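You operate a simulated robot arm through the tools that you are given. There is no shell and no other tool.

You run a simulated robot arm. Do the job below in one go: nothing can be reset, and whatever is moved stays where it is left.

Task
Pressure-test the clamped pipe and sort it into the HOLDS or LEAKS tray.
Fine: pump to green, never into the red, shut the PUMP lever, watch the big gauge five seconds or more: still green means it holds; then open RELEASE; open the clear guard wide and undo CLAMP only at zero, and leave them so; levers all the way; leave the other pipes, levers and knobs alone.
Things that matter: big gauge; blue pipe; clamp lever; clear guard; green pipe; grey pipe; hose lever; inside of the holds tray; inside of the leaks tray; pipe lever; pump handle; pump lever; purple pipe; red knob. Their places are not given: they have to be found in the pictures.

Only the result counts: the job must be done as asked and must still hold three seconds after the hand-in. Knocking over, shifting, dropping, spilling or breaking anything else fails it.

Robot
A 6-joint arm with a two-finger gripper, fixed in place. Base frame: the origin is at the foot of the arm, x ahead of it, y to its left, z up. Readings come in m, rad, newtons and seconds.
Its first joint turns from -2.897 to 2.897 rad. Payload 2.45 kg.
The tool frame sits at the grasp point between the pads (the TCP): z along the fingers, y along the line on which they close. The tips reach 0.02 m beyond it. Largest opening 0.14 m; the body of the gripper starts 0.168 m behind the TCP.
Orientation is that of the tool frame in the base frame, as a unit quaternion [w, x, y, z]. With the fingers straight down and closing along the base's y, the tool's x points along the base's -x, its y along +y and its z along -z.

Tools
- The arm moves only by the tool jog_arm. Its argument "motion" is one flat list of numbers, 7 for each row, row after row: the shift along the base's x, y, z in m, then the turn, a rotation vector about the base's x, y, z in rad, then the finger opening in m, from 0 to 0.14. In form: [tx, ty, tz, ax, ay, az, grip, tx, ty, tz, ax, ay, az, grip, ...]. A call has 1 to 20 rows; each row is the pose to reach, as a shift and turn from the pose commanded when the call began. A row lasts 0.2 s, in which the tool goes at most 0.05 m and 0.15 rad; a call with a longer step from one row to the next is refused whole, and so is a gripper value outside its range. Where a pose cannot be reached the arm comes as near as it can. A force on the tool above 40 N (or 10 N above the force at the start of the call, whichever is more), or a blocked arm, ends the call early, and 0.2 s more pass. The fingers move at their own pace (about 0.045 m/s each) and stop on an object; they squeeze with about 32 N. The grip force told is the motor's: it shows also when the fingers shut on nothing. Time passes only in rows, and 0.2 s behind the last, so rows that repeat a pose let the fingers close. It gives the time, the measured TCP pose, the force on the tool (base axes), the opening and the grip force at its end, in the units of the frame above (readings bear some noise), with the torque about the TCP (base axes, N m) and any sound that the robot's microphone picked up.
- Cameras (640 x 400 px; columns grow to the right, rows downward): "scene" is fixed at [0.22, 0.4997, 1.6558]; the picture's right is [-0.17, -0.99, 0.00], its down [-0.82, 0.14, -0.55] and it looks along [0.54, -0.09, -0.84] (base axes); focal length 314 px, centre (320, 200). "wrist" rides on the gripper at [0.078, 0.011, -0.209] in the tool frame; the picture's right is [-0.14, 0.99, 0.00], its down [-0.92, -0.13, -0.37] and it looks along [-0.37, -0.05, 0.93] (tool axes); focal length 280 px, centre (320, 200).
- grab_frame(camera): a new picture of that camera. No time passes.
- locate(camera, pixels): for up to 12 pixels [column, row] of the newest picture of that camera ("zoom" is the newest enlarged one), the place [x, y, z] in the base frame of the surface seen there, good to about 0.002 m. No time passes.
- enlarge(camera, box): a new picture of the part [left, top, right, bottom] of that camera's present view, enlarged. No time passes.
- job_done(): hands the job in; it is judged then, once.

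Unless the task says otherwise, let go and move clear before handing in.

The tools are called after ">>>" as a command line: name --argument value ..., lists and objects as JSON in quotes. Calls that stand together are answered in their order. jog_arm: Moves the arm, as the interface text tells. Its arguments: {"type":"object","properties":{"motion":{"type":"array","items":{"type":"number"}}},"required":["motion"]} The other tools are called the same way: grab_frame (camera) takes a picture; locate (camera, pixels) gives the place of the surface under pixels of a picture; enlarge (camera, box) takes an enlarged picture of a part of a camera's view; job_done () hands the job in.

At the start:

```text
clock: 0.0
tcp_pos: [0.5421, 0.138, 1.2694]
ee_rot: [0.0, 0.0, 1.0, 0.001]
contact_force: [-1.0, 0.8, 0.6]
moment: [0.02, -0.05, -0.02]
finger_gap: 0.1397
gripper_force: 0.0
```

scene: 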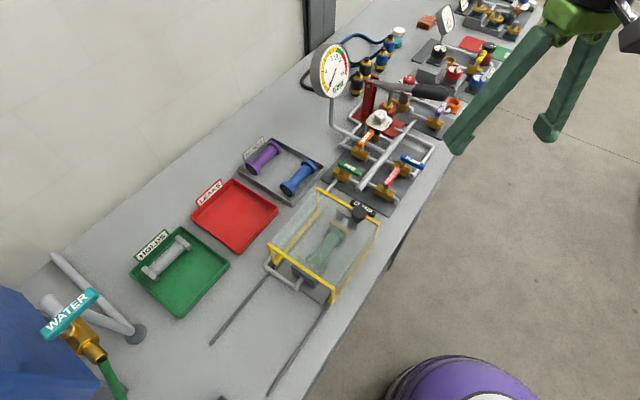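
wrist: 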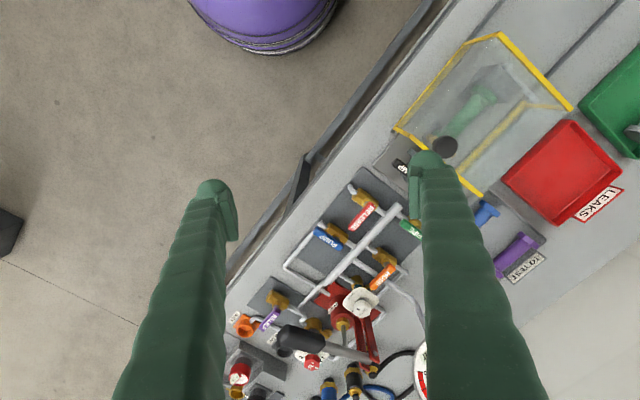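

The scene shows the rig: a gauge around (332,70), valves around (340-420,150-195), the clear guard with the green pipe at (320,245), and the trays at (180,270) and (235,215). I'll enlarge several parts to read the labels.

>>> enlarge --camera "scene" --box '[310, 40, 470, 140]'

>>> enlarge --camera "scene" --box '[310, 120, 470, 220]'

>>> enlarge --camera "scene" --box '[240, 180, 400, 310]'

>>> enlarge --camera "wrist" --box '[220, 160, 440, 400]'

```text
4.00 times, centred on (390, 90) of scene
```

zoom: 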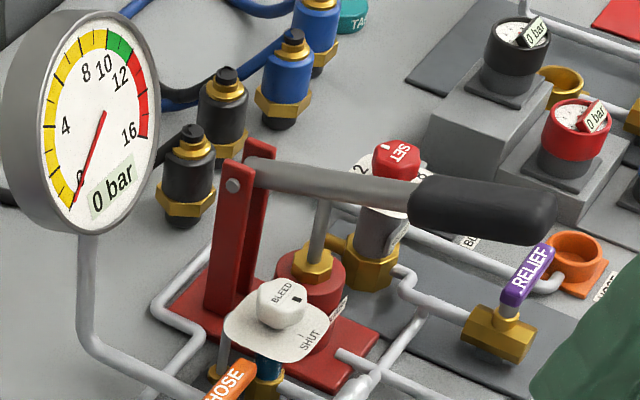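

```text
4.00 times, centred on (390, 170) of scene
```

zoom: 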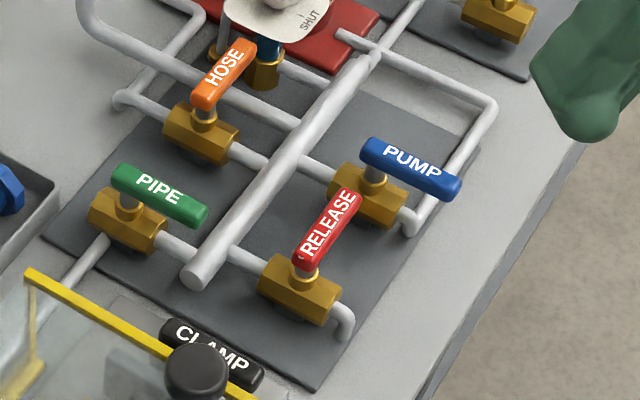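

```text
3.08 times, centred on (320, 245) of scene
```

zoom: 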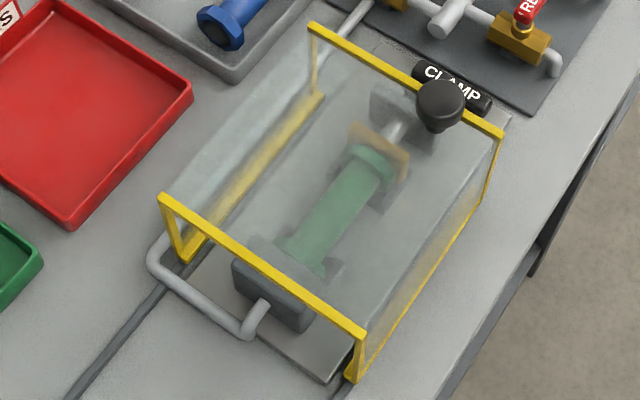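

```text
1.67 times, centred on (330, 280) of wrist
```

zoom: 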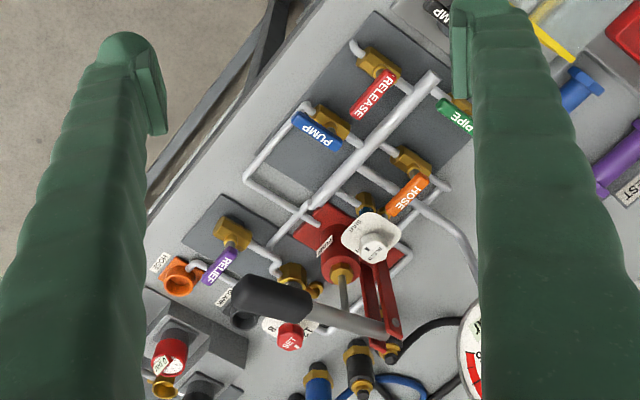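

The labels read: PUMP lever lies along its pipe (open), PIPE along (open), HOSE and RELEASE across (shut). I'll measure the main points in the scene picture next.

>>> grab_frame --camera "scene"

>>> locate --camera "scene" --pixels '[[432, 92], [375, 84], [368, 86], [412, 162], [392, 172], [349, 170], [367, 138], [360, 213], [320, 190], [380, 222], [268, 242], [332, 300]]'

>>> locate --camera "scene" --pixels '[[325, 240], [235, 215], [180, 275], [168, 255], [240, 325], [285, 375], [265, 155], [298, 178], [405, 93], [332, 70], [360, 200], [300, 250]]'

```text
taken
```

scene: 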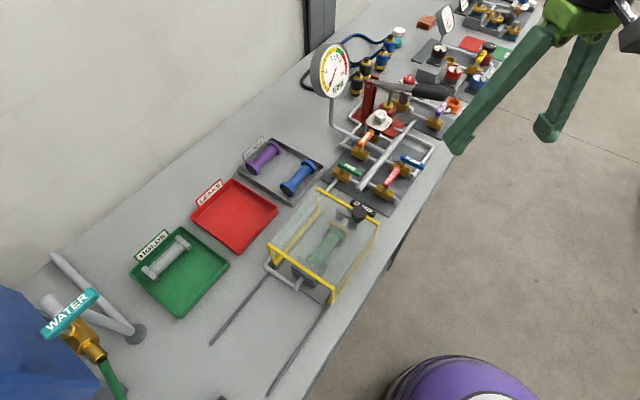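

```text
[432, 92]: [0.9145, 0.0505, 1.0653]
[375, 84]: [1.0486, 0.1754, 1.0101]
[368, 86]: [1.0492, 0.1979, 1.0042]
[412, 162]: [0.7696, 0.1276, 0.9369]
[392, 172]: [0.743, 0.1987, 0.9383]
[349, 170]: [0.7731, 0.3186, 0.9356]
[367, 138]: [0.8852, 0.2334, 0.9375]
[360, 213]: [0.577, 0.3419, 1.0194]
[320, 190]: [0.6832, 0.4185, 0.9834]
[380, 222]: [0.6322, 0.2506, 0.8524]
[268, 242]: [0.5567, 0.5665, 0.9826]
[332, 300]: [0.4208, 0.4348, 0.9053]
```

```text
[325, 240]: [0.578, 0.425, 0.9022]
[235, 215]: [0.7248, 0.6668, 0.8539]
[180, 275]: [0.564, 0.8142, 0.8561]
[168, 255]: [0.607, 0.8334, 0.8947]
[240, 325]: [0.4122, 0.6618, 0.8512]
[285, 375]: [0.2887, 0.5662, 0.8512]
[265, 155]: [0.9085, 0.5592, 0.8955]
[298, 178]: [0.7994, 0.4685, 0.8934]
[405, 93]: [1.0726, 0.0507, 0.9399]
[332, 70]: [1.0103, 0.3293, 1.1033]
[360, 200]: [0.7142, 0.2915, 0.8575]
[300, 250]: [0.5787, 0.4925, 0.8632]
```

The bench top is at z≈0.85, the levers at z≈0.937, the clamp knob near (0.577,0.342,1.019) and the pump grip near (0.915,0.05,1.065). I'll move the wrist camera over the rig for a closer view.

>>> jog_arm --motion '[-0.02, 0.04, 0, 0, 0, 0, 0.14, -0.04, 0.08, 0, 0, 0, 0, 0.14, -0.06, 0.12, 0, 0, 0, 0, 0.14, -0.09, 0.16, 0, 0, 0, 0, 0.14]'

>>> grab_frame --camera "wrist"

>>> grab_frame --camera "scene"

```text
clock: 1.0
tcp_pos: [0.4522, 0.2984, 1.2698]
ee_rot: [0.0, 0.0, 1.0, 0.0]
contact_force: [-0.1, -0.7, 0.1]
moment: [0.0, -0.01, -0.01]
finger_gap: 0.1401
gripper_force: 0.1
```

```text
taken
```

wrist: 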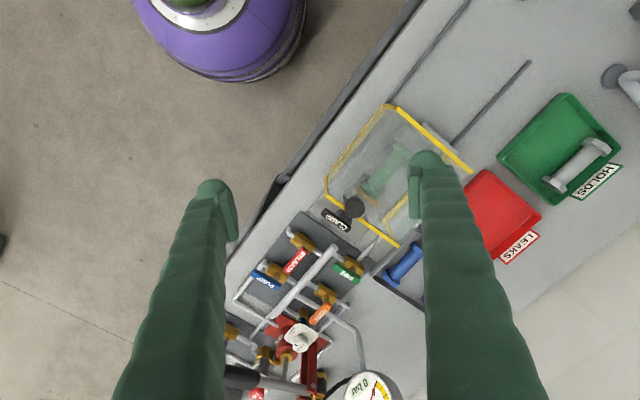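

```text
taken
```

scene: 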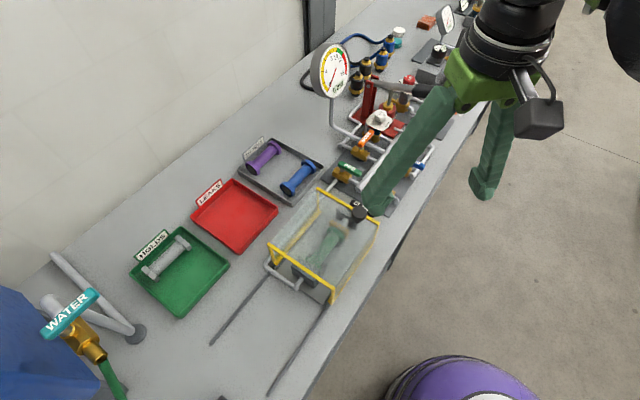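

The wrist view now shows the levers (250-360, 230-340) and the guard (390,170). I'll enlarge these areas.

>>> enlarge --camera "wrist" --box '[225, 190, 425, 315]'

>>> enlarge --camera "wrist" --box '[300, 80, 500, 260]'

>>> enlarge --camera "wrist" --box '[220, 280, 420, 400]'

```text
3.20 times, centred on (325, 252) of wrist
```

zoom: 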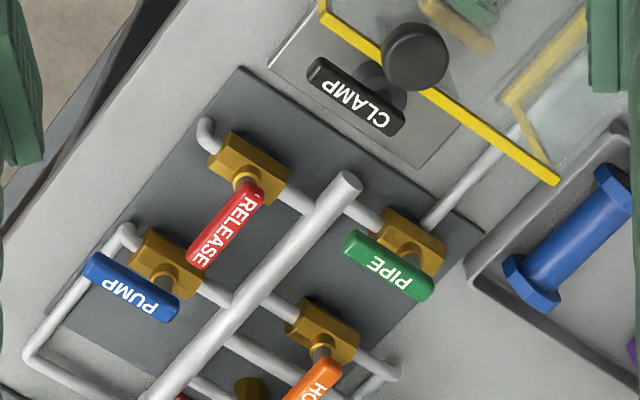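

```text
2.22 times, centred on (400, 170) of wrist
```

zoom: 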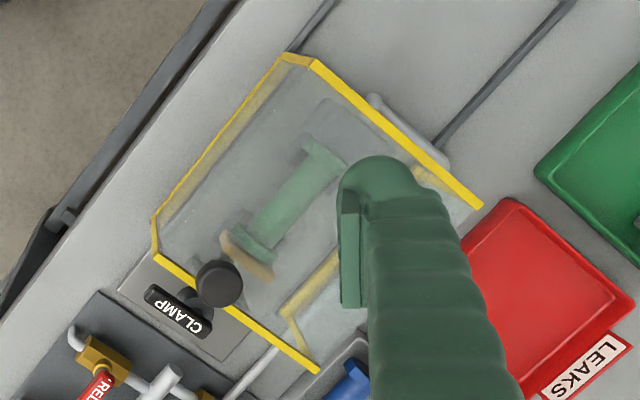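

```text
3.20 times, centred on (320, 340) of wrist
```

zoom: 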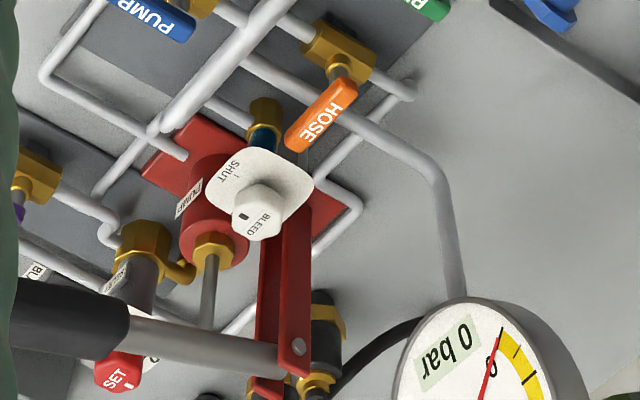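

The CLAMP lever is the black bar outside the guard's end, and a round black knob sits above the guard's top edge. I'll measure these points.

>>> enlarge --camera "wrist" --box '[310, 180, 410, 250]'

>>> locate --camera "wrist" --pixels '[[354, 208], [326, 212], [346, 229], [336, 220], [326, 197], [398, 246], [388, 105], [470, 171], [327, 203], [365, 220], [400, 160], [380, 185]]'

```text
5.71 times, centred on (360, 215) of wrist
```

zoom: 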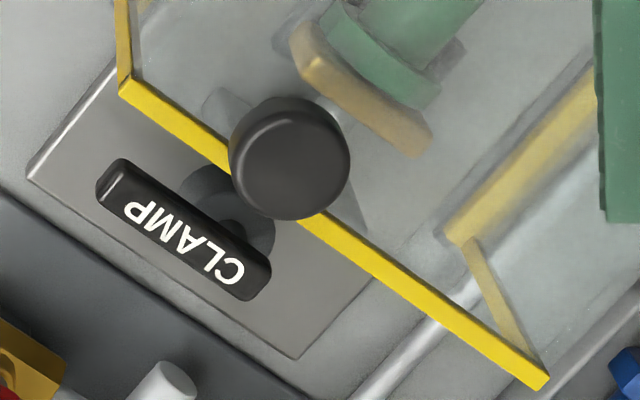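

```text
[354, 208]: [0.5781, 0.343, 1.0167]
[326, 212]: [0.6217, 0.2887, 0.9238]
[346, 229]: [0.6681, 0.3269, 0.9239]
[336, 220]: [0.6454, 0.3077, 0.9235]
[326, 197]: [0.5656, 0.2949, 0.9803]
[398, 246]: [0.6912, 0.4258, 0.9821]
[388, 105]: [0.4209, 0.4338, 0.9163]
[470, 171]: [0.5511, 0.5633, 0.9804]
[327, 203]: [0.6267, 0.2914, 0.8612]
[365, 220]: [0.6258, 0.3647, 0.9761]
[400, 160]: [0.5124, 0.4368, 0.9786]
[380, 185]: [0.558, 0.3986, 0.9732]
```

The guard's top is a box roughly 0.20 by 0.18 m at z≈0.98, with the knob on it at (0.578,0.343,1.017), and the CLAMP bar is at z≈0.924. Next I'll measure the pump, levers and rail ends in zoomed pictures.

>>> enlarge --camera "scene" --box '[300, 30, 460, 130]'

>>> locate --camera "zoom" --pixels '[[270, 222], [272, 185], [330, 220], [420, 232], [440, 235], [350, 260], [325, 350], [435, 200], [110, 190], [145, 165], [148, 108], [155, 78]]'

>>> locate --camera "scene" --pixels '[[212, 343], [268, 393], [270, 267], [330, 305], [345, 202], [300, 262], [314, 272], [275, 275], [290, 285]]'

```text
4.00 times, centred on (380, 80) of scene
```

zoom: 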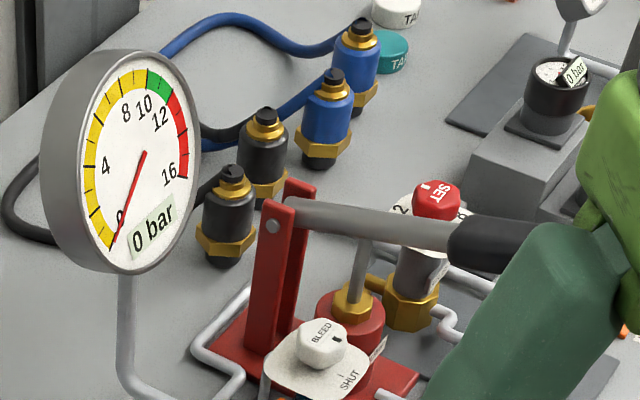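

```text
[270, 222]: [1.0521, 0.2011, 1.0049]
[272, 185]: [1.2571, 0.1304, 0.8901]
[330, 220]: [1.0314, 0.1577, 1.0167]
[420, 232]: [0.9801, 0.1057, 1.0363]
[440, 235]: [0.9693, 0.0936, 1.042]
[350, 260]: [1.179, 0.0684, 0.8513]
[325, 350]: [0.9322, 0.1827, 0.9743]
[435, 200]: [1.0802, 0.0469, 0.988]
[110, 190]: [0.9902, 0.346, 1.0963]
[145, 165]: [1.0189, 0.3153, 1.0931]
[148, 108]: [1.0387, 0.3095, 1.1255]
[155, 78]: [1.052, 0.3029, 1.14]
```

```text
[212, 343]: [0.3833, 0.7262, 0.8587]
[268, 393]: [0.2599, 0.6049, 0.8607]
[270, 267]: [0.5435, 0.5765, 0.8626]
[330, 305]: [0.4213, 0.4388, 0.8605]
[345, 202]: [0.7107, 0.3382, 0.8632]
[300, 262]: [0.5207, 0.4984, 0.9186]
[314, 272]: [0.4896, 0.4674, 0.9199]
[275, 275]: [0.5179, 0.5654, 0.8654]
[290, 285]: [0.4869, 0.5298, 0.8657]
```

The pump pivot is about (1.05,0.19,1.005) and the handle rises toward its grip at (0.915,0.05,1.065), running across the bench. I'll move above the pump with the gripper turned 0.80 rad to line up with the bench and look closer.

>>> jog_arm --motion '[0.033, -0.028, 0, 0, 0, 0.089, 0.14, 0.067, -0.056, 0, 0, 0, 0.178, 0.14, 0.1, -0.083, 0, 0, 0, 0.267, 0.14, 0.133, -0.111, 0, 0, 0, 0.356, 0.14, 0.167, -0.139, 0, 0, 0, 0.444, 0.14, 0.2, -0.167, 0, 0, 0, 0.533, 0.14, 0.233, -0.194, 0, 0, 0, 0.622, 0.14, 0.267, -0.222, 0, 0, 0, 0.711, 0.14, 0.3, -0.25, 0, 0, 0, 0.8, 0.14]'

>>> grab_frame --camera "wrist"

>>> grab_frame --camera "scene"

```text
clock: 3.0
tcp_pos: [0.7507, 0.0445, 1.2731]
ee_rot: [0.0, -0.39, 0.921, 0.001]
contact_force: [-1.6, 0.8, -0.1]
moment: [-0.04, -0.18, 0.03]
finger_gap: 0.14
gripper_force: 0.1
```

```text
taken
```

wrist: 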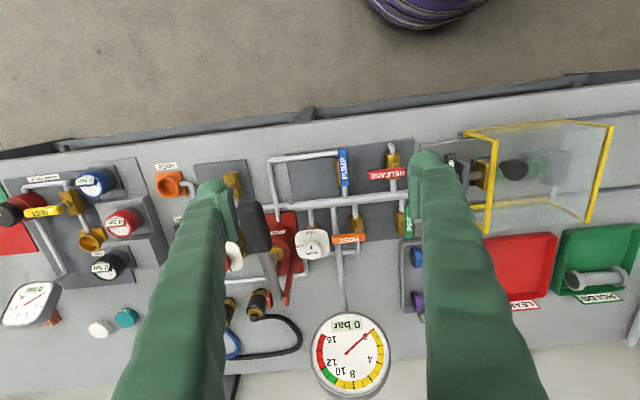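

```text
taken
```

scene: 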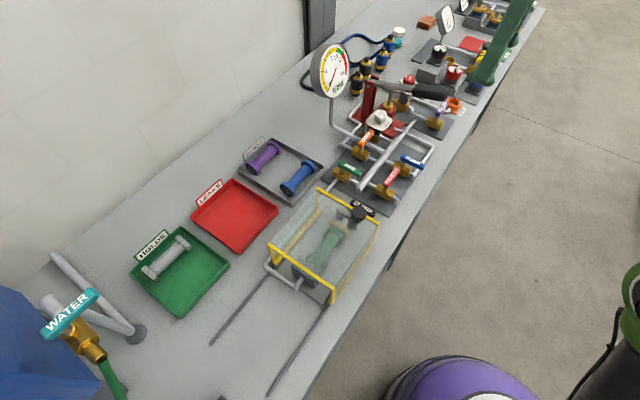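

Now the wrist view is aligned with the bench: gauge at (350,355), pump handle at (258,235), levers at (340-415,160-240). I'll enlarge the pump and lever areas and locate points.

>>> enlarge --camera "wrist" --box '[150, 140, 350, 320]'

>>> enlarge --camera "wrist" --box '[260, 130, 420, 260]'

>>> locate --camera "wrist" --pixels '[[244, 206], [258, 245], [272, 280], [295, 262], [345, 155], [345, 184], [372, 175], [404, 172], [336, 238], [366, 238], [513, 169], [318, 241]]'

```text
2.22 times, centred on (250, 230) of wrist
```

zoom: 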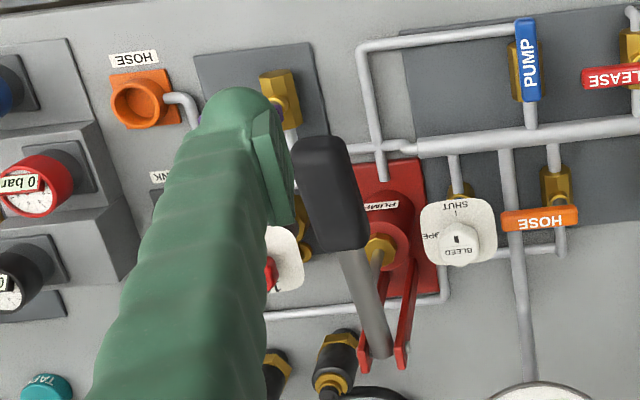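

```text
3.08 times, centred on (340, 195) of wrist
```

zoom: 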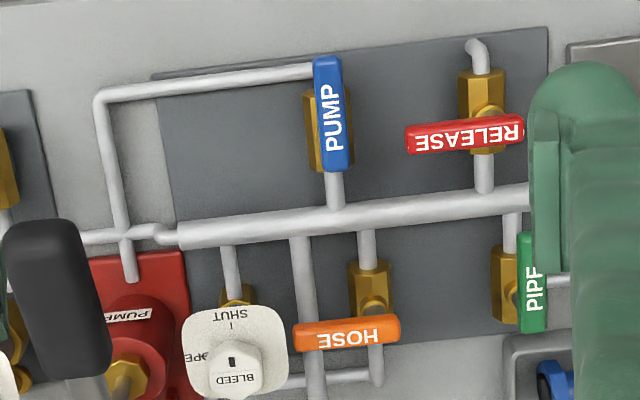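

```text
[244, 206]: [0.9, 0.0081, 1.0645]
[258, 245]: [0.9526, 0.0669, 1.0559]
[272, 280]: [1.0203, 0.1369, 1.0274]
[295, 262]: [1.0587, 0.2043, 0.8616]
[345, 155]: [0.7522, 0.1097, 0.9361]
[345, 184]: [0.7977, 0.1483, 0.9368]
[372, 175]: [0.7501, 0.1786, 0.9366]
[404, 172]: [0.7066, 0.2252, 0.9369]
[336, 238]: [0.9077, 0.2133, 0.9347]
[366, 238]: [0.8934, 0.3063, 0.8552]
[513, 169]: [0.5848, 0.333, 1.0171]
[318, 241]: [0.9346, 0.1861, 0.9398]
```

PUMP's long end points toward the near edge (open), and RELEASE's long end points away from the guard (shut). Levers therefore shut by a quarter turn counter-clockwise and open by one clockwise. I'll check what lies under the pump grip, such as the RELIEF lever near scene (441,107) and the SET knob.

>>> enlarge --camera "scene" --box '[380, 60, 480, 140]'

>>> locate --camera "scene" --pixels '[[446, 103], [438, 114], [434, 124], [409, 79], [448, 92], [413, 92], [422, 96], [402, 90], [454, 100], [410, 103], [388, 100], [372, 96]]'

```text
5.00 times, centred on (430, 100) of scene
```

zoom: 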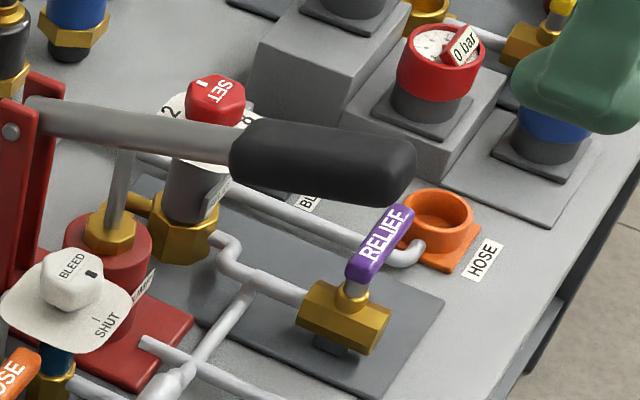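

```text
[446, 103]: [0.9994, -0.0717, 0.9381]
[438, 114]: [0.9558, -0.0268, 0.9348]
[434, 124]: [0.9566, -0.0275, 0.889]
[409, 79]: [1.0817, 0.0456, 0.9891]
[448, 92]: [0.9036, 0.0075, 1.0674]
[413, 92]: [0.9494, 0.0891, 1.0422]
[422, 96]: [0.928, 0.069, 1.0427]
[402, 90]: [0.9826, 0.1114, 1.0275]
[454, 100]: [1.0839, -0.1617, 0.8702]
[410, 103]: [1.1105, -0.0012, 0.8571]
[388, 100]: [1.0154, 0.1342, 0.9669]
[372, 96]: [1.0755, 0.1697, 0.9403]
```

The RELIEF lever lies about 0.066 m to the side of the pump grip, so fingers closing along the bench direction will clear it. I'll move above the grip at about (0.919,0.030) with a 0.08 opening.

>>> jog_arm --motion '[0.033, -0.003, -0.012, 0, 0, 0, 0.08, 0.067, -0.007, -0.024, 0, 0, 0, 0.08, 0.1, -0.01, -0.036, 0, 0, 0, 0.08, 0.133, -0.013, -0.048, 0, 0, 0, 0.08, 0.167, -0.0165, -0.06, 0, 0, 0, 0.08, 0.167, -0.0165, -0.06, 0, 0, 0, 0.08]'

>>> grab_frame --camera "wrist"

>>> grab_frame --camera "scene"

```text
clock: 4.4
tcp_pos: [0.9029, 0.0272, 1.1906]
ee_rot: [-0.001, -0.39, 0.921, 0.001]
contact_force: [-0.2, 0.1, 0.4]
moment: [0.0, 0.06, 0.02]
finger_gap: 0.0798
gripper_force: 0.1
out of reach, approached as far as the arm can: row 4, 5, 6
```

```text
taken
```

wrist: 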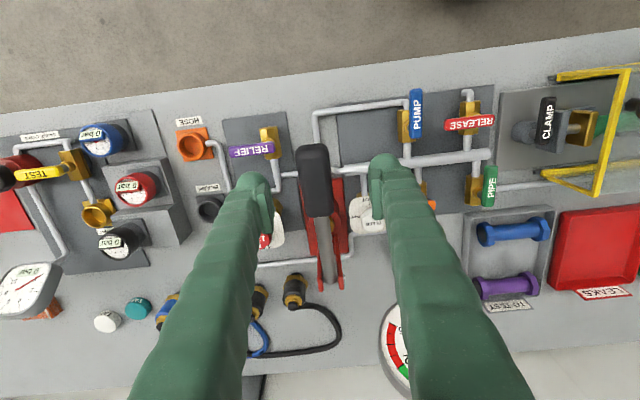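

```text
taken
```

scene: 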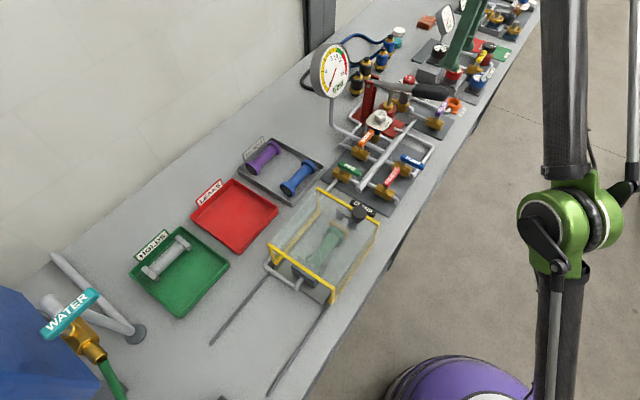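

The reach limit cut the move short at this height (x=0.903), but lower down it grows. I'll step down a little to learn which reference pose counts.

>>> jog_arm --motion '[-0.01, 0, -0.04, 0, 0, 0, 0.08, -0.01, 0, -0.04, 0, 0, 0, 0.08]'

```text
clock: 5.0
tcp_pos: [0.8942, 0.028, 1.1525]
ee_rot: [0.0, -0.39, 0.921, 0.0]
contact_force: [0.6, -0.3, -0.1]
moment: [0.0, 0.01, -0.01]
finger_gap: 0.0799
gripper_force: 0.1
```

The reference follows the actual pose, now (0.894,0.028,1.1525). I'll move over the grip at z≈1.105 and check the alignment.

>>> jog_arm --motion '[0.012, 0.001, -0.025, 0, 0, 0, 0.08, 0.025, 0.002, -0.047, 0, 0, 0, 0.08, 0.025, 0.002, -0.047, 0, 0, 0, 0.08]'

>>> grab_frame --camera "wrist"

>>> enlarge --camera "scene" --box '[380, 40, 500, 130]'

```text
clock: 5.8
tcp_pos: [0.9184, 0.0315, 1.1037]
ee_rot: [-0.001, -0.39, 0.921, 0.001]
contact_force: [-0.1, -0.5, -0.1]
moment: [0.02, -0.02, -0.01]
finger_gap: 0.0801
gripper_force: 0.0
```

```text
taken
```

wrist: 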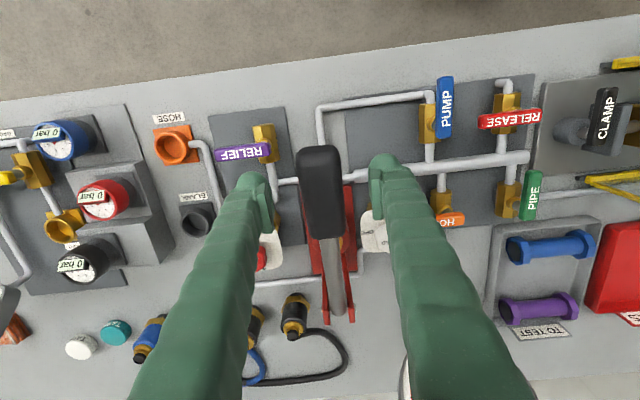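

```text
4.44 times, centred on (440, 85) of scene
```

zoom: 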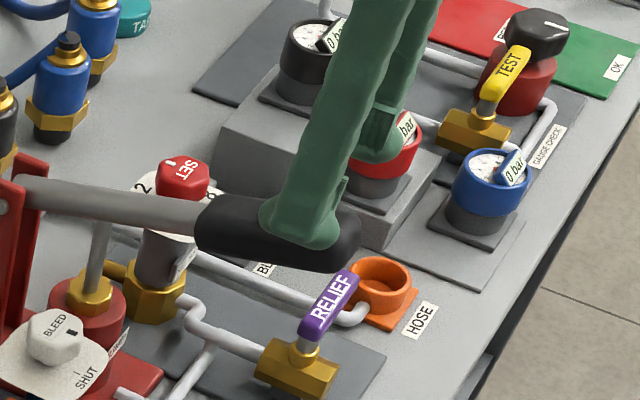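

The grip sits centred between the fingers at column 320. I'll go down 0.055 m and close on it.

>>> jog_arm --motion '[0, 0, -0.03, 0, 0, 0, 0.08, 0, 0, -0.056, 0, 0, 0, 0.08, 0, 0, -0.056, 0, 0, 0, 0.08, 0, 0, -0.056, 0, 0, 0, 0.0, 0, 0, -0.056, 0, 0, 0, 0.0, 0, 0, -0.056, 0, 0, 0, 0.0, 0, 0, -0.056, 0, 0, 0, 0.0, 0, 0, -0.056, 0, 0, 0, 0.0]'

>>> enlarge --camera "scene" --box '[300, 30, 480, 140]'

>>> grab_frame --camera "wrist"

```text
clock: 7.4
tcp_pos: [0.9169, 0.0298, 1.0485]
ee_rot: [0.002, -0.389, 0.921, -0.002]
contact_force: [21.0, -20.8, 1.0]
moment: [-0.55, -0.5, -0.57]
finger_gap: 0.0411
gripper_force: 38.6
stopped in row 7: the force on the tool passed its limit at 41 N (the readings are from after the stop); the commanded pose is now the measured one
```

```text
3.56 times, centred on (390, 85) of scene
```

zoom: 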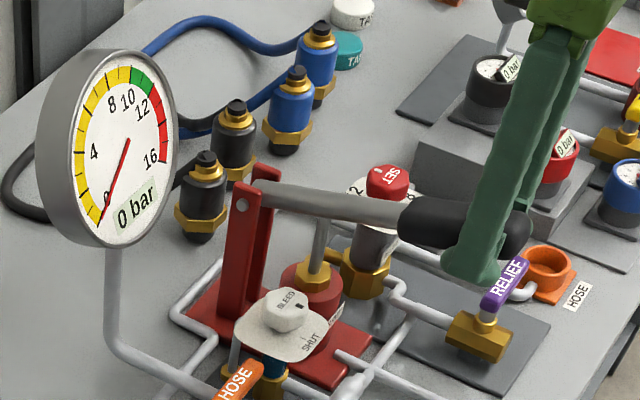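

```text
taken
```

wrist: 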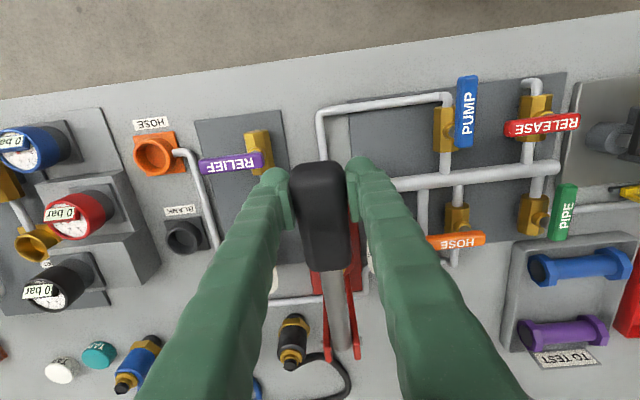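

The fingers have closed to 0.041 m on the grip with about 29 N sideways, so I'm slightly off-centre. I'll shift a little along that force to centre the grip.

>>> jog_arm --motion '[0.001, -0.001, 0, 0, 0, 0, 0.0, 0.0015, -0.0015, 0, 0, 0, 0, 0.0, 0.0015, -0.0015, 0, 0, 0, 0, 0.0]'

```text
clock: 8.2
tcp_pos: [0.917, 0.0295, 1.0491]
ee_rot: [0.001, -0.389, 0.921, -0.001]
contact_force: [11.4, -25.6, -2.9]
moment: [-1.13, 0.71, -0.9]
finger_gap: 0.041
gripper_force: 45.3
```

The force stayed about 28 N. I'll try another few millimetres the same way to see how the reading responds.

>>> jog_arm --motion '[0.001, -0.001, 0, 0, 0, 0, 0.0, 0.002, -0.002, 0, 0, 0, 0, 0.0, 0.002, -0.002, 0, 0, 0, 0, 0.0]'

```text
clock: 9.0
tcp_pos: [0.9166, 0.0294, 1.0515]
ee_rot: [0.001, -0.39, 0.921, 0.0]
contact_force: [-20.3, -13.6, -21.9]
moment: [-0.85, 0.2, -0.82]
finger_gap: 0.0409
gripper_force: 45.1
```

The sideways (bench-direction) force is now nearly zero; about 24 N remains along the handle and 22 N downward, as if the handle is against its upper stop. I'll ease off slightly toward the base and down.

>>> jog_arm --motion '[-0.002, -0.002, -0.003, 0, 0, 0, 0.0, -0.002, -0.002, -0.003, 0, 0, 0, 0.0]'

```text
clock: 9.6
tcp_pos: [0.9171, 0.0283, 1.0478]
ee_rot: [0.001, -0.39, 0.921, 0.0]
contact_force: [16.4, 9.7, 4.0]
moment: [0.58, -1.45, -0.7]
finger_gap: 0.0411
gripper_force: 44.8
```

Forces have flipped to a small pull along the handle, so the pose is close to neutral. I'll start a gentle downstroke of about 5° and watch the force and gauge.

>>> jog_arm --motion '[-0.0005, -0.0005, -0.0095, 0.031, -0.03, 0, 0.0, -0.0015, -0.0015, -0.0185, 0.0615, -0.0594, 0, 0.0, -0.0015, -0.0015, -0.0185, 0.0615, -0.0594, 0, 0.0]'

>>> enlarge --camera "scene" --box '[300, 30, 480, 140]'

```text
clock: 10.4
tcp_pos: [0.9139, 0.0265, 1.0273]
ee_rot: [0.04, -0.389, 0.92, 0.016]
contact_force: [0.0, 14.0, -0.5]
moment: [-0.54, -0.12, -0.84]
finger_gap: 0.0413
gripper_force: 45.2
```

```text
3.56 times, centred on (390, 85) of scene
```

zoom: 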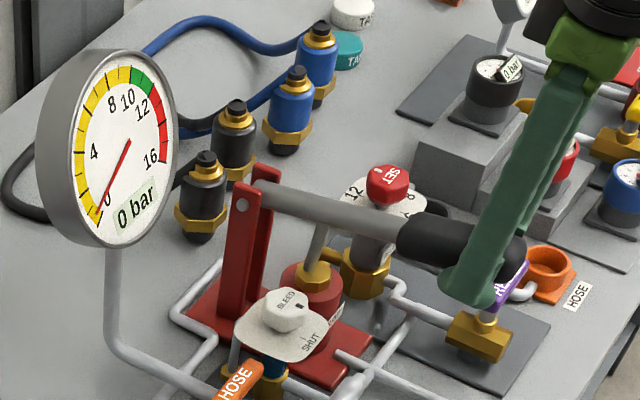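

The handle moved down easily and the gauge still reads about 0. I'll continue about 10° and check again.

>>> jog_arm --motion '[-0.001, -0.001, -0.0192, 0.0628, -0.0606, 0, 0.0, -0.0009, -0.0009, -0.0385, 0.1255, -0.1212, 0, 0.0, -0.0009, -0.0009, -0.0385, 0.1255, -0.1212, 0, 0.0]'

>>> enlarge --camera "scene" --box '[300, 30, 480, 140]'

>>> enlarge --camera "scene" --box '[305, 35, 365, 105]'

```text
clock: 11.2
tcp_pos: [0.9138, 0.025, 0.9913]
ee_rot: [0.12, -0.386, 0.913, 0.049]
contact_force: [-0.9, 12.1, -1.8]
moment: [-1.13, 0.72, -1.09]
finger_gap: 0.0412
gripper_force: 45.3
```

```text
3.56 times, centred on (390, 85) of scene
```

zoom: 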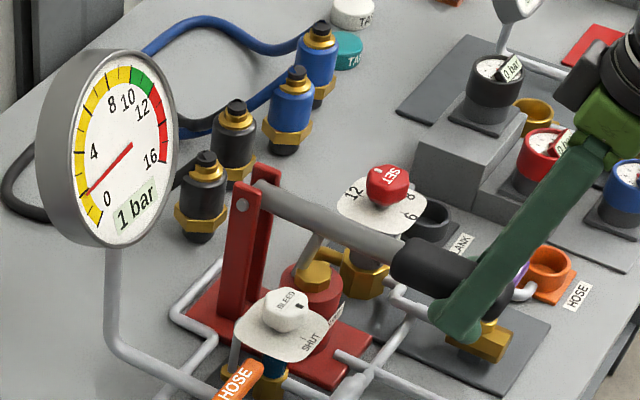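

```text
5.71 times, centred on (335, 70) of scene
```

zoom: 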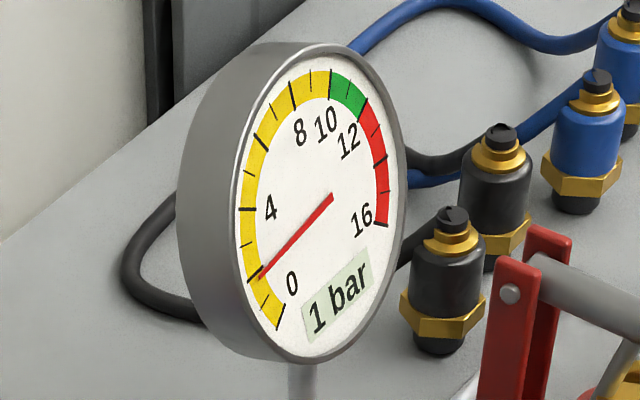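

About 2 bar after roughly 15° of stroke, and green spans 10–12 on this gauge. I'll carry on the downstroke by another 10° toward the stop.

>>> jog_arm --motion '[0.0011, 0.0012, -0.0193, 0.0628, -0.0606, 0, 0.0, 0.0034, 0.0035, -0.0383, 0.1255, -0.1212, 0, 0.0, 0.0034, 0.0035, -0.0383, 0.1255, -0.1212, 0, 0.0]'

>>> enlarge --camera "scene" --box '[300, 30, 480, 140]'

>>> enlarge --camera "scene" --box '[305, 35, 365, 105]'

```text
clock: 11.8
tcp_pos: [0.9161, 0.0267, 0.9606]
ee_rot: [0.195, -0.379, 0.901, 0.082]
contact_force: [-12.3, -2.9, 26.3]
moment: [0.29, -0.67, -0.89]
finger_gap: 0.0413
gripper_force: 45.4
stopped in row 3: the force on the tool passed its limit at 50 N (the readings are from after the stop); the commanded pose is now the measured one
```

```text
3.56 times, centred on (390, 85) of scene
```

zoom: 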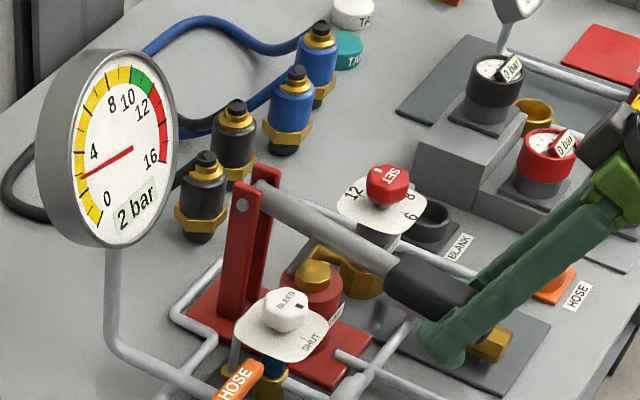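

```text
5.71 times, centred on (335, 70) of scene
```

zoom: 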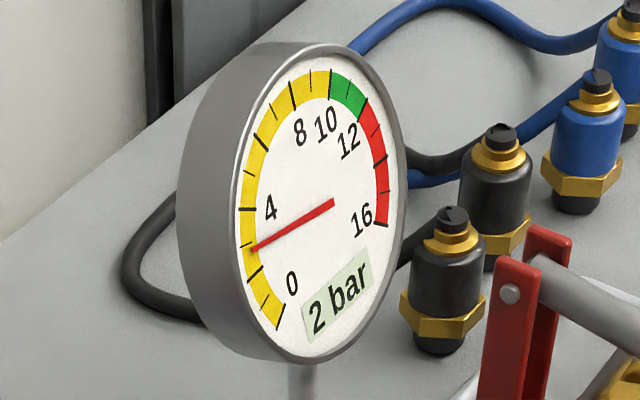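

The handle hit its lower stop at z≈0.960, and the gauge reads about 2.9 bar after one full stroke. I'll bring the handle back up along the same arc.

>>> jog_arm --motion '[-0.0017, -0.0017, 0.0177, -0.0578, 0.0558, 0, 0.0, -0.0024, -0.0025, 0.0355, -0.1155, 0.1116, 0, 0.0, -0.0022, -0.0022, 0.0533, -0.1733, 0.1674, 0, 0.0, -0.0008, -0.0009, 0.0711, -0.231, 0.2231, 0, 0.0, 0.0012, 0.0012, 0.0871, -0.2838, 0.2741, 0, 0.0]'

>>> enlarge --camera "scene" --box '[300, 30, 480, 140]'

>>> enlarge --camera "scene" --box '[305, 35, 365, 105]'

```text
clock: 12.8
tcp_pos: [0.9148, 0.0258, 1.0265]
ee_rot: [0.059, -0.387, 0.92, 0.023]
contact_force: [-17.5, -6.3, 4.2]
moment: [-0.32, -0.27, -0.71]
finger_gap: 0.0414
gripper_force: 45.0
stopped in row 4: the force on the tool passed its limit at 42 N (the readings are from after the stop); the commanded pose is now the measured one
```

```text
3.56 times, centred on (390, 85) of scene
```

zoom: 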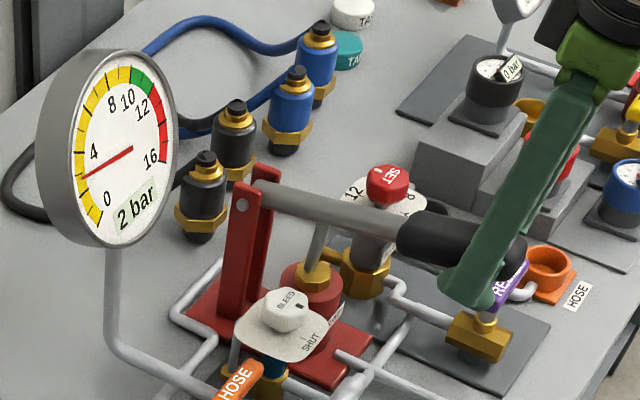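

```text
5.71 times, centred on (335, 70) of scene
```

zoom: 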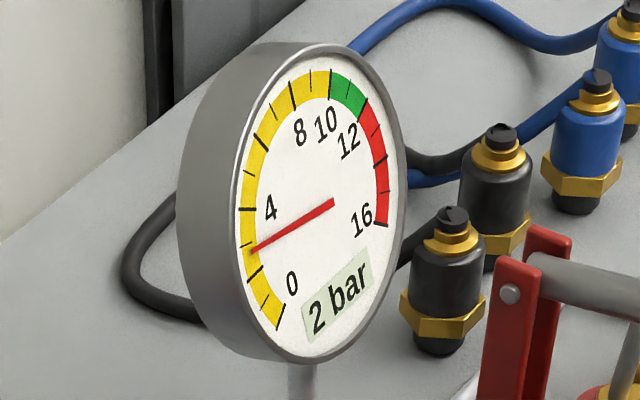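

The gauge holds at about 2.9 bar during the upstroke, and the handle stopped at z≈1.027 from a 42 N spike along its length. I'll finish the upstroke in smaller steps.

>>> jog_arm --motion '[0.0, 0.0, 0.007, -0.022, 0.021, 0, 0.0, 0.0005, 0.0005, 0.014, -0.045, 0.0434, 0, 0.0, 0.0014, 0.0014, 0.021, -0.0683, 0.066, 0, 0.0]'

```text
clock: 13.6
tcp_pos: [0.917, 0.029, 1.0475]
ee_rot: [0.016, -0.389, 0.921, 0.006]
contact_force: [-7.9, 3.6, -17.3]
moment: [0.44, -1.53, -0.66]
finger_gap: 0.0413
gripper_force: 45.0
```

I'm back near the top stop at z≈1.0475. Now a second full downstroke along the arc.

>>> jog_arm --motion '[-0.0023, -0.0024, -0.0175, 0.0578, -0.0558, 0, 0.0, -0.0035, -0.0037, -0.0352, 0.1155, -0.1116, 0, 0.0, -0.0039, -0.004, -0.053, 0.1733, -0.1674, 0, 0.0, -0.0032, -0.0033, -0.0707, 0.231, -0.2231, 0, 0.0, -0.0019, -0.0019, -0.0853, 0.2787, -0.2692, 0, 0.0]'

>>> enlarge --camera "scene" --box '[305, 35, 365, 105]'

```text
clock: 14.8
tcp_pos: [0.9153, 0.0272, 0.9624]
ee_rot: [0.194, -0.38, 0.901, 0.082]
contact_force: [-1.6, 2.2, 11.7]
moment: [0.38, -1.75, -1.13]
finger_gap: 0.0412
gripper_force: 44.6
```

```text
5.71 times, centred on (335, 70) of scene
```

zoom: 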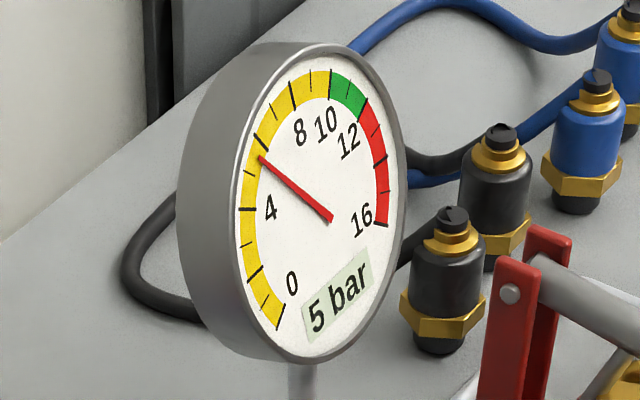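

The gauge is at about 5.6 bar after two strokes, so each full stroke adds about 2.8. I'll go back up for the third stroke.

>>> jog_arm --motion '[-0.0015, -0.0016, 0.0144, -0.0477, 0.0461, 0, 0.0, -0.0022, -0.0023, 0.0321, -0.1054, 0.1018, 0, 0.0, -0.0019, -0.0019, 0.0499, -0.1632, 0.1576, 0, 0.0, -0.0006, -0.0006, 0.0676, -0.221, 0.2134, 0, 0.0, 0.0014, 0.0014, 0.0845, -0.2787, 0.2692, 0, 0.0]'

>>> enlarge --camera "scene" --box '[305, 35, 365, 105]'

```text
clock: 16.0
tcp_pos: [0.9159, 0.0282, 1.047]
ee_rot: [0.016, -0.388, 0.922, 0.005]
contact_force: [-22.0, 3.9, -8.7]
moment: [0.6, -1.53, -0.54]
finger_gap: 0.0409
gripper_force: 44.9
```

```text
5.71 times, centred on (335, 70) of scene
```

zoom: 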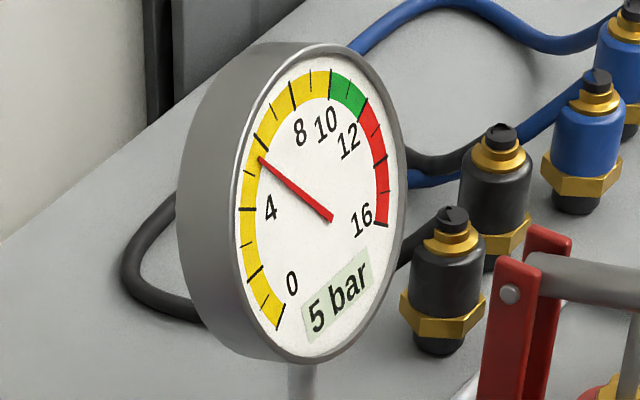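

The pressure holds at about 5.5 during the upstroke. Third full downstroke now, expected to reach about 8.3 bar.

>>> jog_arm --motion '[-0.0023, -0.0024, -0.0172, 0.0578, -0.0558, 0, 0.0, -0.0035, -0.0037, -0.0347, 0.1155, -0.1116, 0, 0.0, -0.0039, -0.004, -0.0525, 0.1733, -0.1674, 0, 0.0, -0.0031, -0.0032, -0.0701, 0.231, -0.2231, 0, 0.0, -0.0017, -0.0017, -0.0846, 0.2787, -0.2692, 0, 0.0]'

>>> enlarge --camera "scene" --box '[305, 35, 365, 105]'

```text
clock: 17.2
tcp_pos: [0.9154, 0.0275, 0.9618]
ee_rot: [0.194, -0.38, 0.901, 0.08]
contact_force: [13.5, 13.3, 13.0]
moment: [-0.74, -0.26, -1.35]
finger_gap: 0.041
gripper_force: 44.8
```

```text
5.71 times, centred on (335, 70) of scene
```

zoom: 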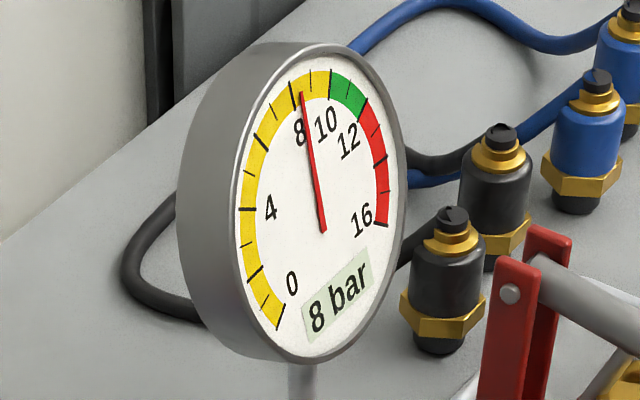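

The gauge reads about 8.4 bar. I'll go up again and then take the fourth stroke in stages to land mid-green (10–12).

>>> jog_arm --motion '[-0.0015, -0.0016, 0.0144, -0.0477, 0.0461, 0, 0.0, -0.0022, -0.0023, 0.0321, -0.1054, 0.1018, 0, 0.0, -0.0019, -0.0019, 0.0499, -0.1632, 0.1576, 0, 0.0, -0.0006, -0.0006, 0.0676, -0.221, 0.2134, 0, 0.0, 0.0014, 0.0014, 0.0845, -0.2787, 0.2692, 0, 0.0]'

>>> enlarge --camera "scene" --box '[305, 35, 365, 105]'

```text
clock: 18.4
tcp_pos: [0.9147, 0.0261, 1.0453]
ee_rot: [0.014, -0.389, 0.921, 0.005]
contact_force: [5.1, 22.0, -1.0]
moment: [-0.29, -0.71, -0.61]
finger_gap: 0.0411
gripper_force: 45.3
```

```text
5.71 times, centred on (335, 70) of scene
```

zoom: 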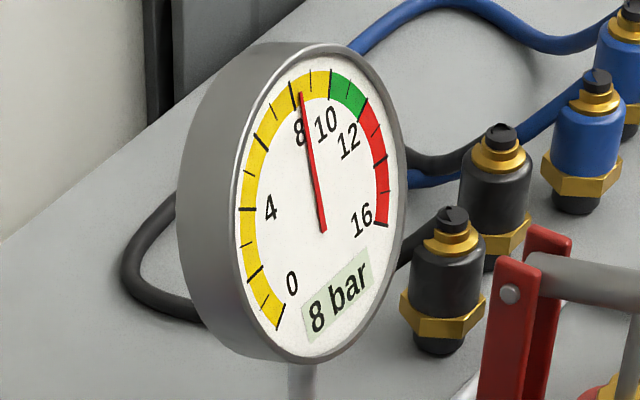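

Pressure holds at about 8.4. Fourth downstroke now, stopping about three quarters of the way.

>>> jog_arm --motion '[-0.0013, -0.0013, -0.0153, 0.0502, -0.0485, 0, 0.0, -0.0022, -0.0022, -0.033, 0.108, -0.1043, 0, 0.0, -0.0025, -0.0026, -0.0508, 0.1657, -0.1601, 0, 0.0, -0.0018, -0.0019, -0.0685, 0.2235, -0.2158, 0, 0.0]'

>>> enlarge --camera "scene" --box '[305, 35, 365, 105]'

```text
clock: 19.6
tcp_pos: [0.9133, 0.0244, 0.9776]
ee_rot: [0.157, -0.383, 0.908, 0.067]
contact_force: [-19.3, 4.5, 6.7]
moment: [0.06, -1.15, -1.1]
finger_gap: 0.0412
gripper_force: 45.0
stopped in row 4: the force on the tool passed its limit at 41 N (the readings are from after the stop); the commanded pose is now the measured one
```

```text
5.71 times, centred on (335, 70) of scene
```

zoom: 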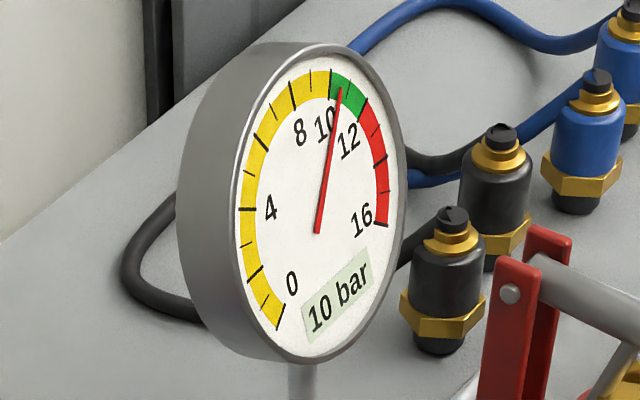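

The gauge reads about 10.6 bar, in the green. I'll add about 3° more to reach about 11, mid-green.

>>> jog_arm --motion '[0.0, 0.0, -0.006, 0.019, -0.0181, 0, 0.0, 0.0005, 0.0005, -0.0115, 0.0374, -0.0361, 0, 0.0]'

>>> enlarge --camera "scene" --box '[305, 35, 365, 105]'

```text
clock: 20.1
tcp_pos: [0.9142, 0.027, 0.9659]
ee_rot: [0.182, -0.381, 0.903, 0.076]
contact_force: [-19.8, 2.1, 8.3]
moment: [0.28, -1.59, -1.15]
finger_gap: 0.0413
gripper_force: 45.1
```

```text
5.71 times, centred on (335, 70) of scene
```

zoom: 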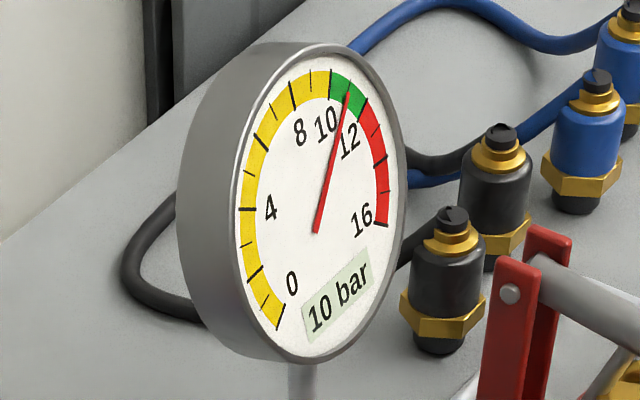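

The needle is at about 11 bar, mid-green. I'll open the fingers and back out along the tool axis.

>>> jog_arm --motion '[0, 0, 0, 0, 0, 0, 0.06, 0, 0, 0, 0, 0, 0, 0.08, 0, 0, 0, 0, 0, 0, 0.08, -0.008, -0.0083, 0.028, 0, 0, 0, 0.08, -0.016, -0.0166, 0.055, 0, 0, 0, 0.08, -0.024, -0.025, 0.082, 0, 0, 0, 0.08, -0.032, -0.033, 0.11, 0, 0, 0, 0.08]'

>>> enlarge --camera "scene" --box '[300, 30, 480, 140]'

>>> enlarge --camera "scene" --box '[305, 35, 365, 105]'

>>> grab_frame --camera "wrist"

```text
clock: 21.8
tcp_pos: [0.8862, -0.0046, 1.0754]
ee_rot: [0.181, -0.381, 0.904, 0.078]
contact_force: [-0.2, -0.5, 0.2]
moment: [0.01, 0.02, -0.02]
finger_gap: 0.0798
gripper_force: 0.0
```

```text
3.56 times, centred on (390, 85) of scene
```

zoom: 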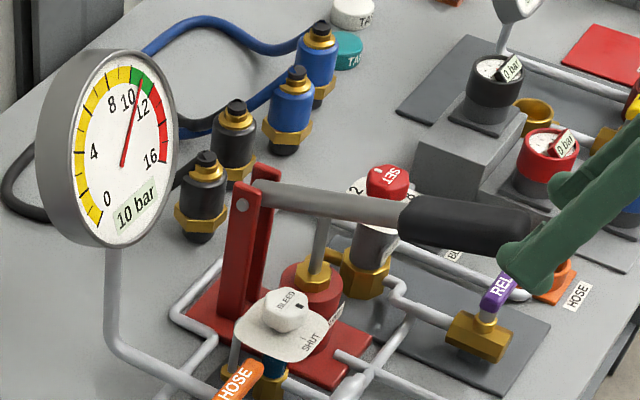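

```text
5.71 times, centred on (335, 70) of scene
```

zoom: 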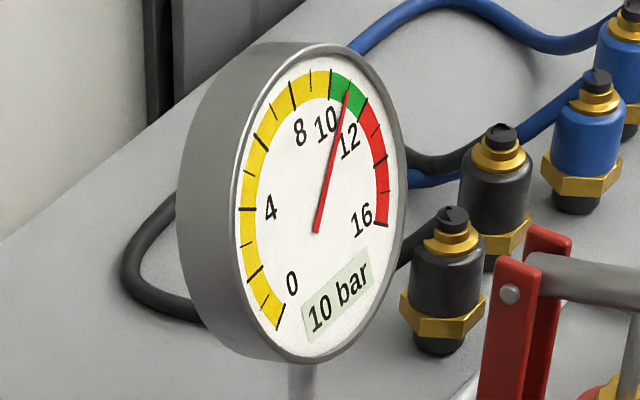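

```text
taken
```

wrist: 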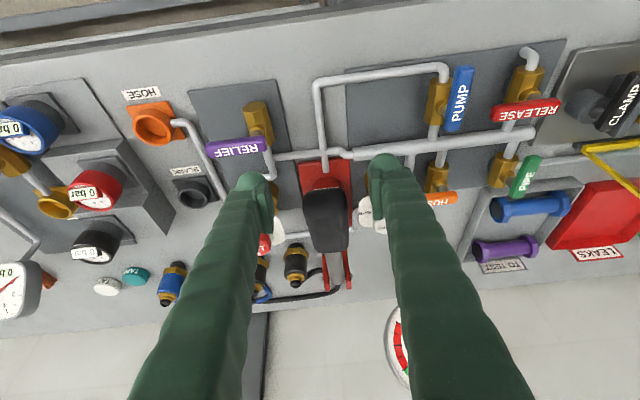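

The handle sprang back up by itself and the gauge stays at about 11. I'll lift clear, straighten the tool and move over the PUMP lever.

>>> jog_arm --motion '[-0.014, -0.0145, 0.04, -0.05, 0.048, 0, 0.08, -0.02, -0.02, 0.07, -0.12, 0.116, 0, 0.08, -0.05, 0.01, 0.07, -0.18, 0.174, 0, 0.08, -0.08, 0.045, 0.065, -0.24, 0.23, 0, 0.08, -0.115, 0.08, 0.06, -0.2856, 0.2758, 0, 0.08, -0.146, 0.105, 0.05, -0.2856, 0.2758, 0, 0.08, -0.146, 0.105, 0.05, -0.2856, 0.2758, 0, 0.08]'

>>> grab_frame --camera "wrist"

>>> enlarge --camera "scene" --box '[305, 35, 365, 105]'

```text
clock: 23.4
tcp_pos: [0.7356, 0.0937, 1.1255]
ee_rot: [0.0, -0.388, 0.921, -0.001]
contact_force: [0.3, -0.5, -0.8]
moment: [0.0, 0.02, -0.01]
finger_gap: 0.0799
gripper_force: 0.0
```

```text
taken
```

wrist: 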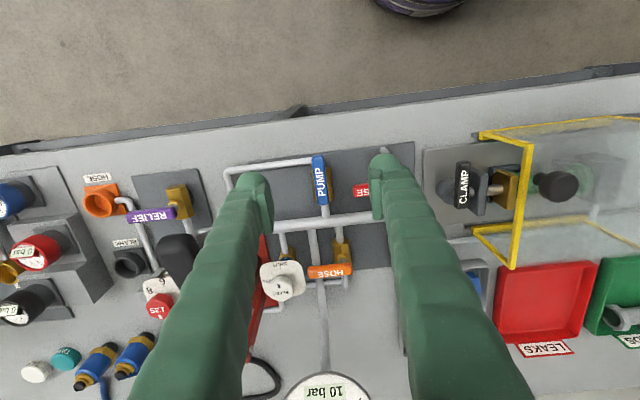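

```text
5.71 times, centred on (335, 70) of scene
```

zoom: 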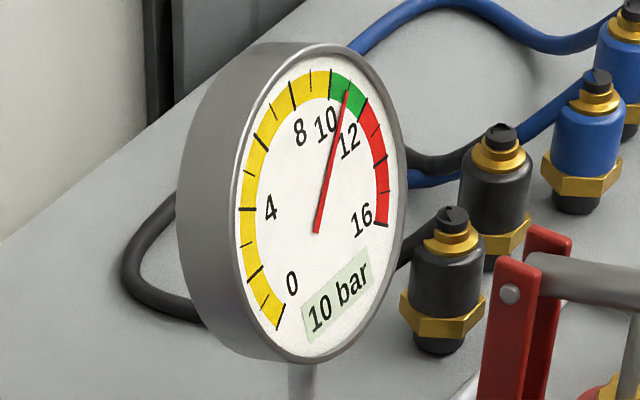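

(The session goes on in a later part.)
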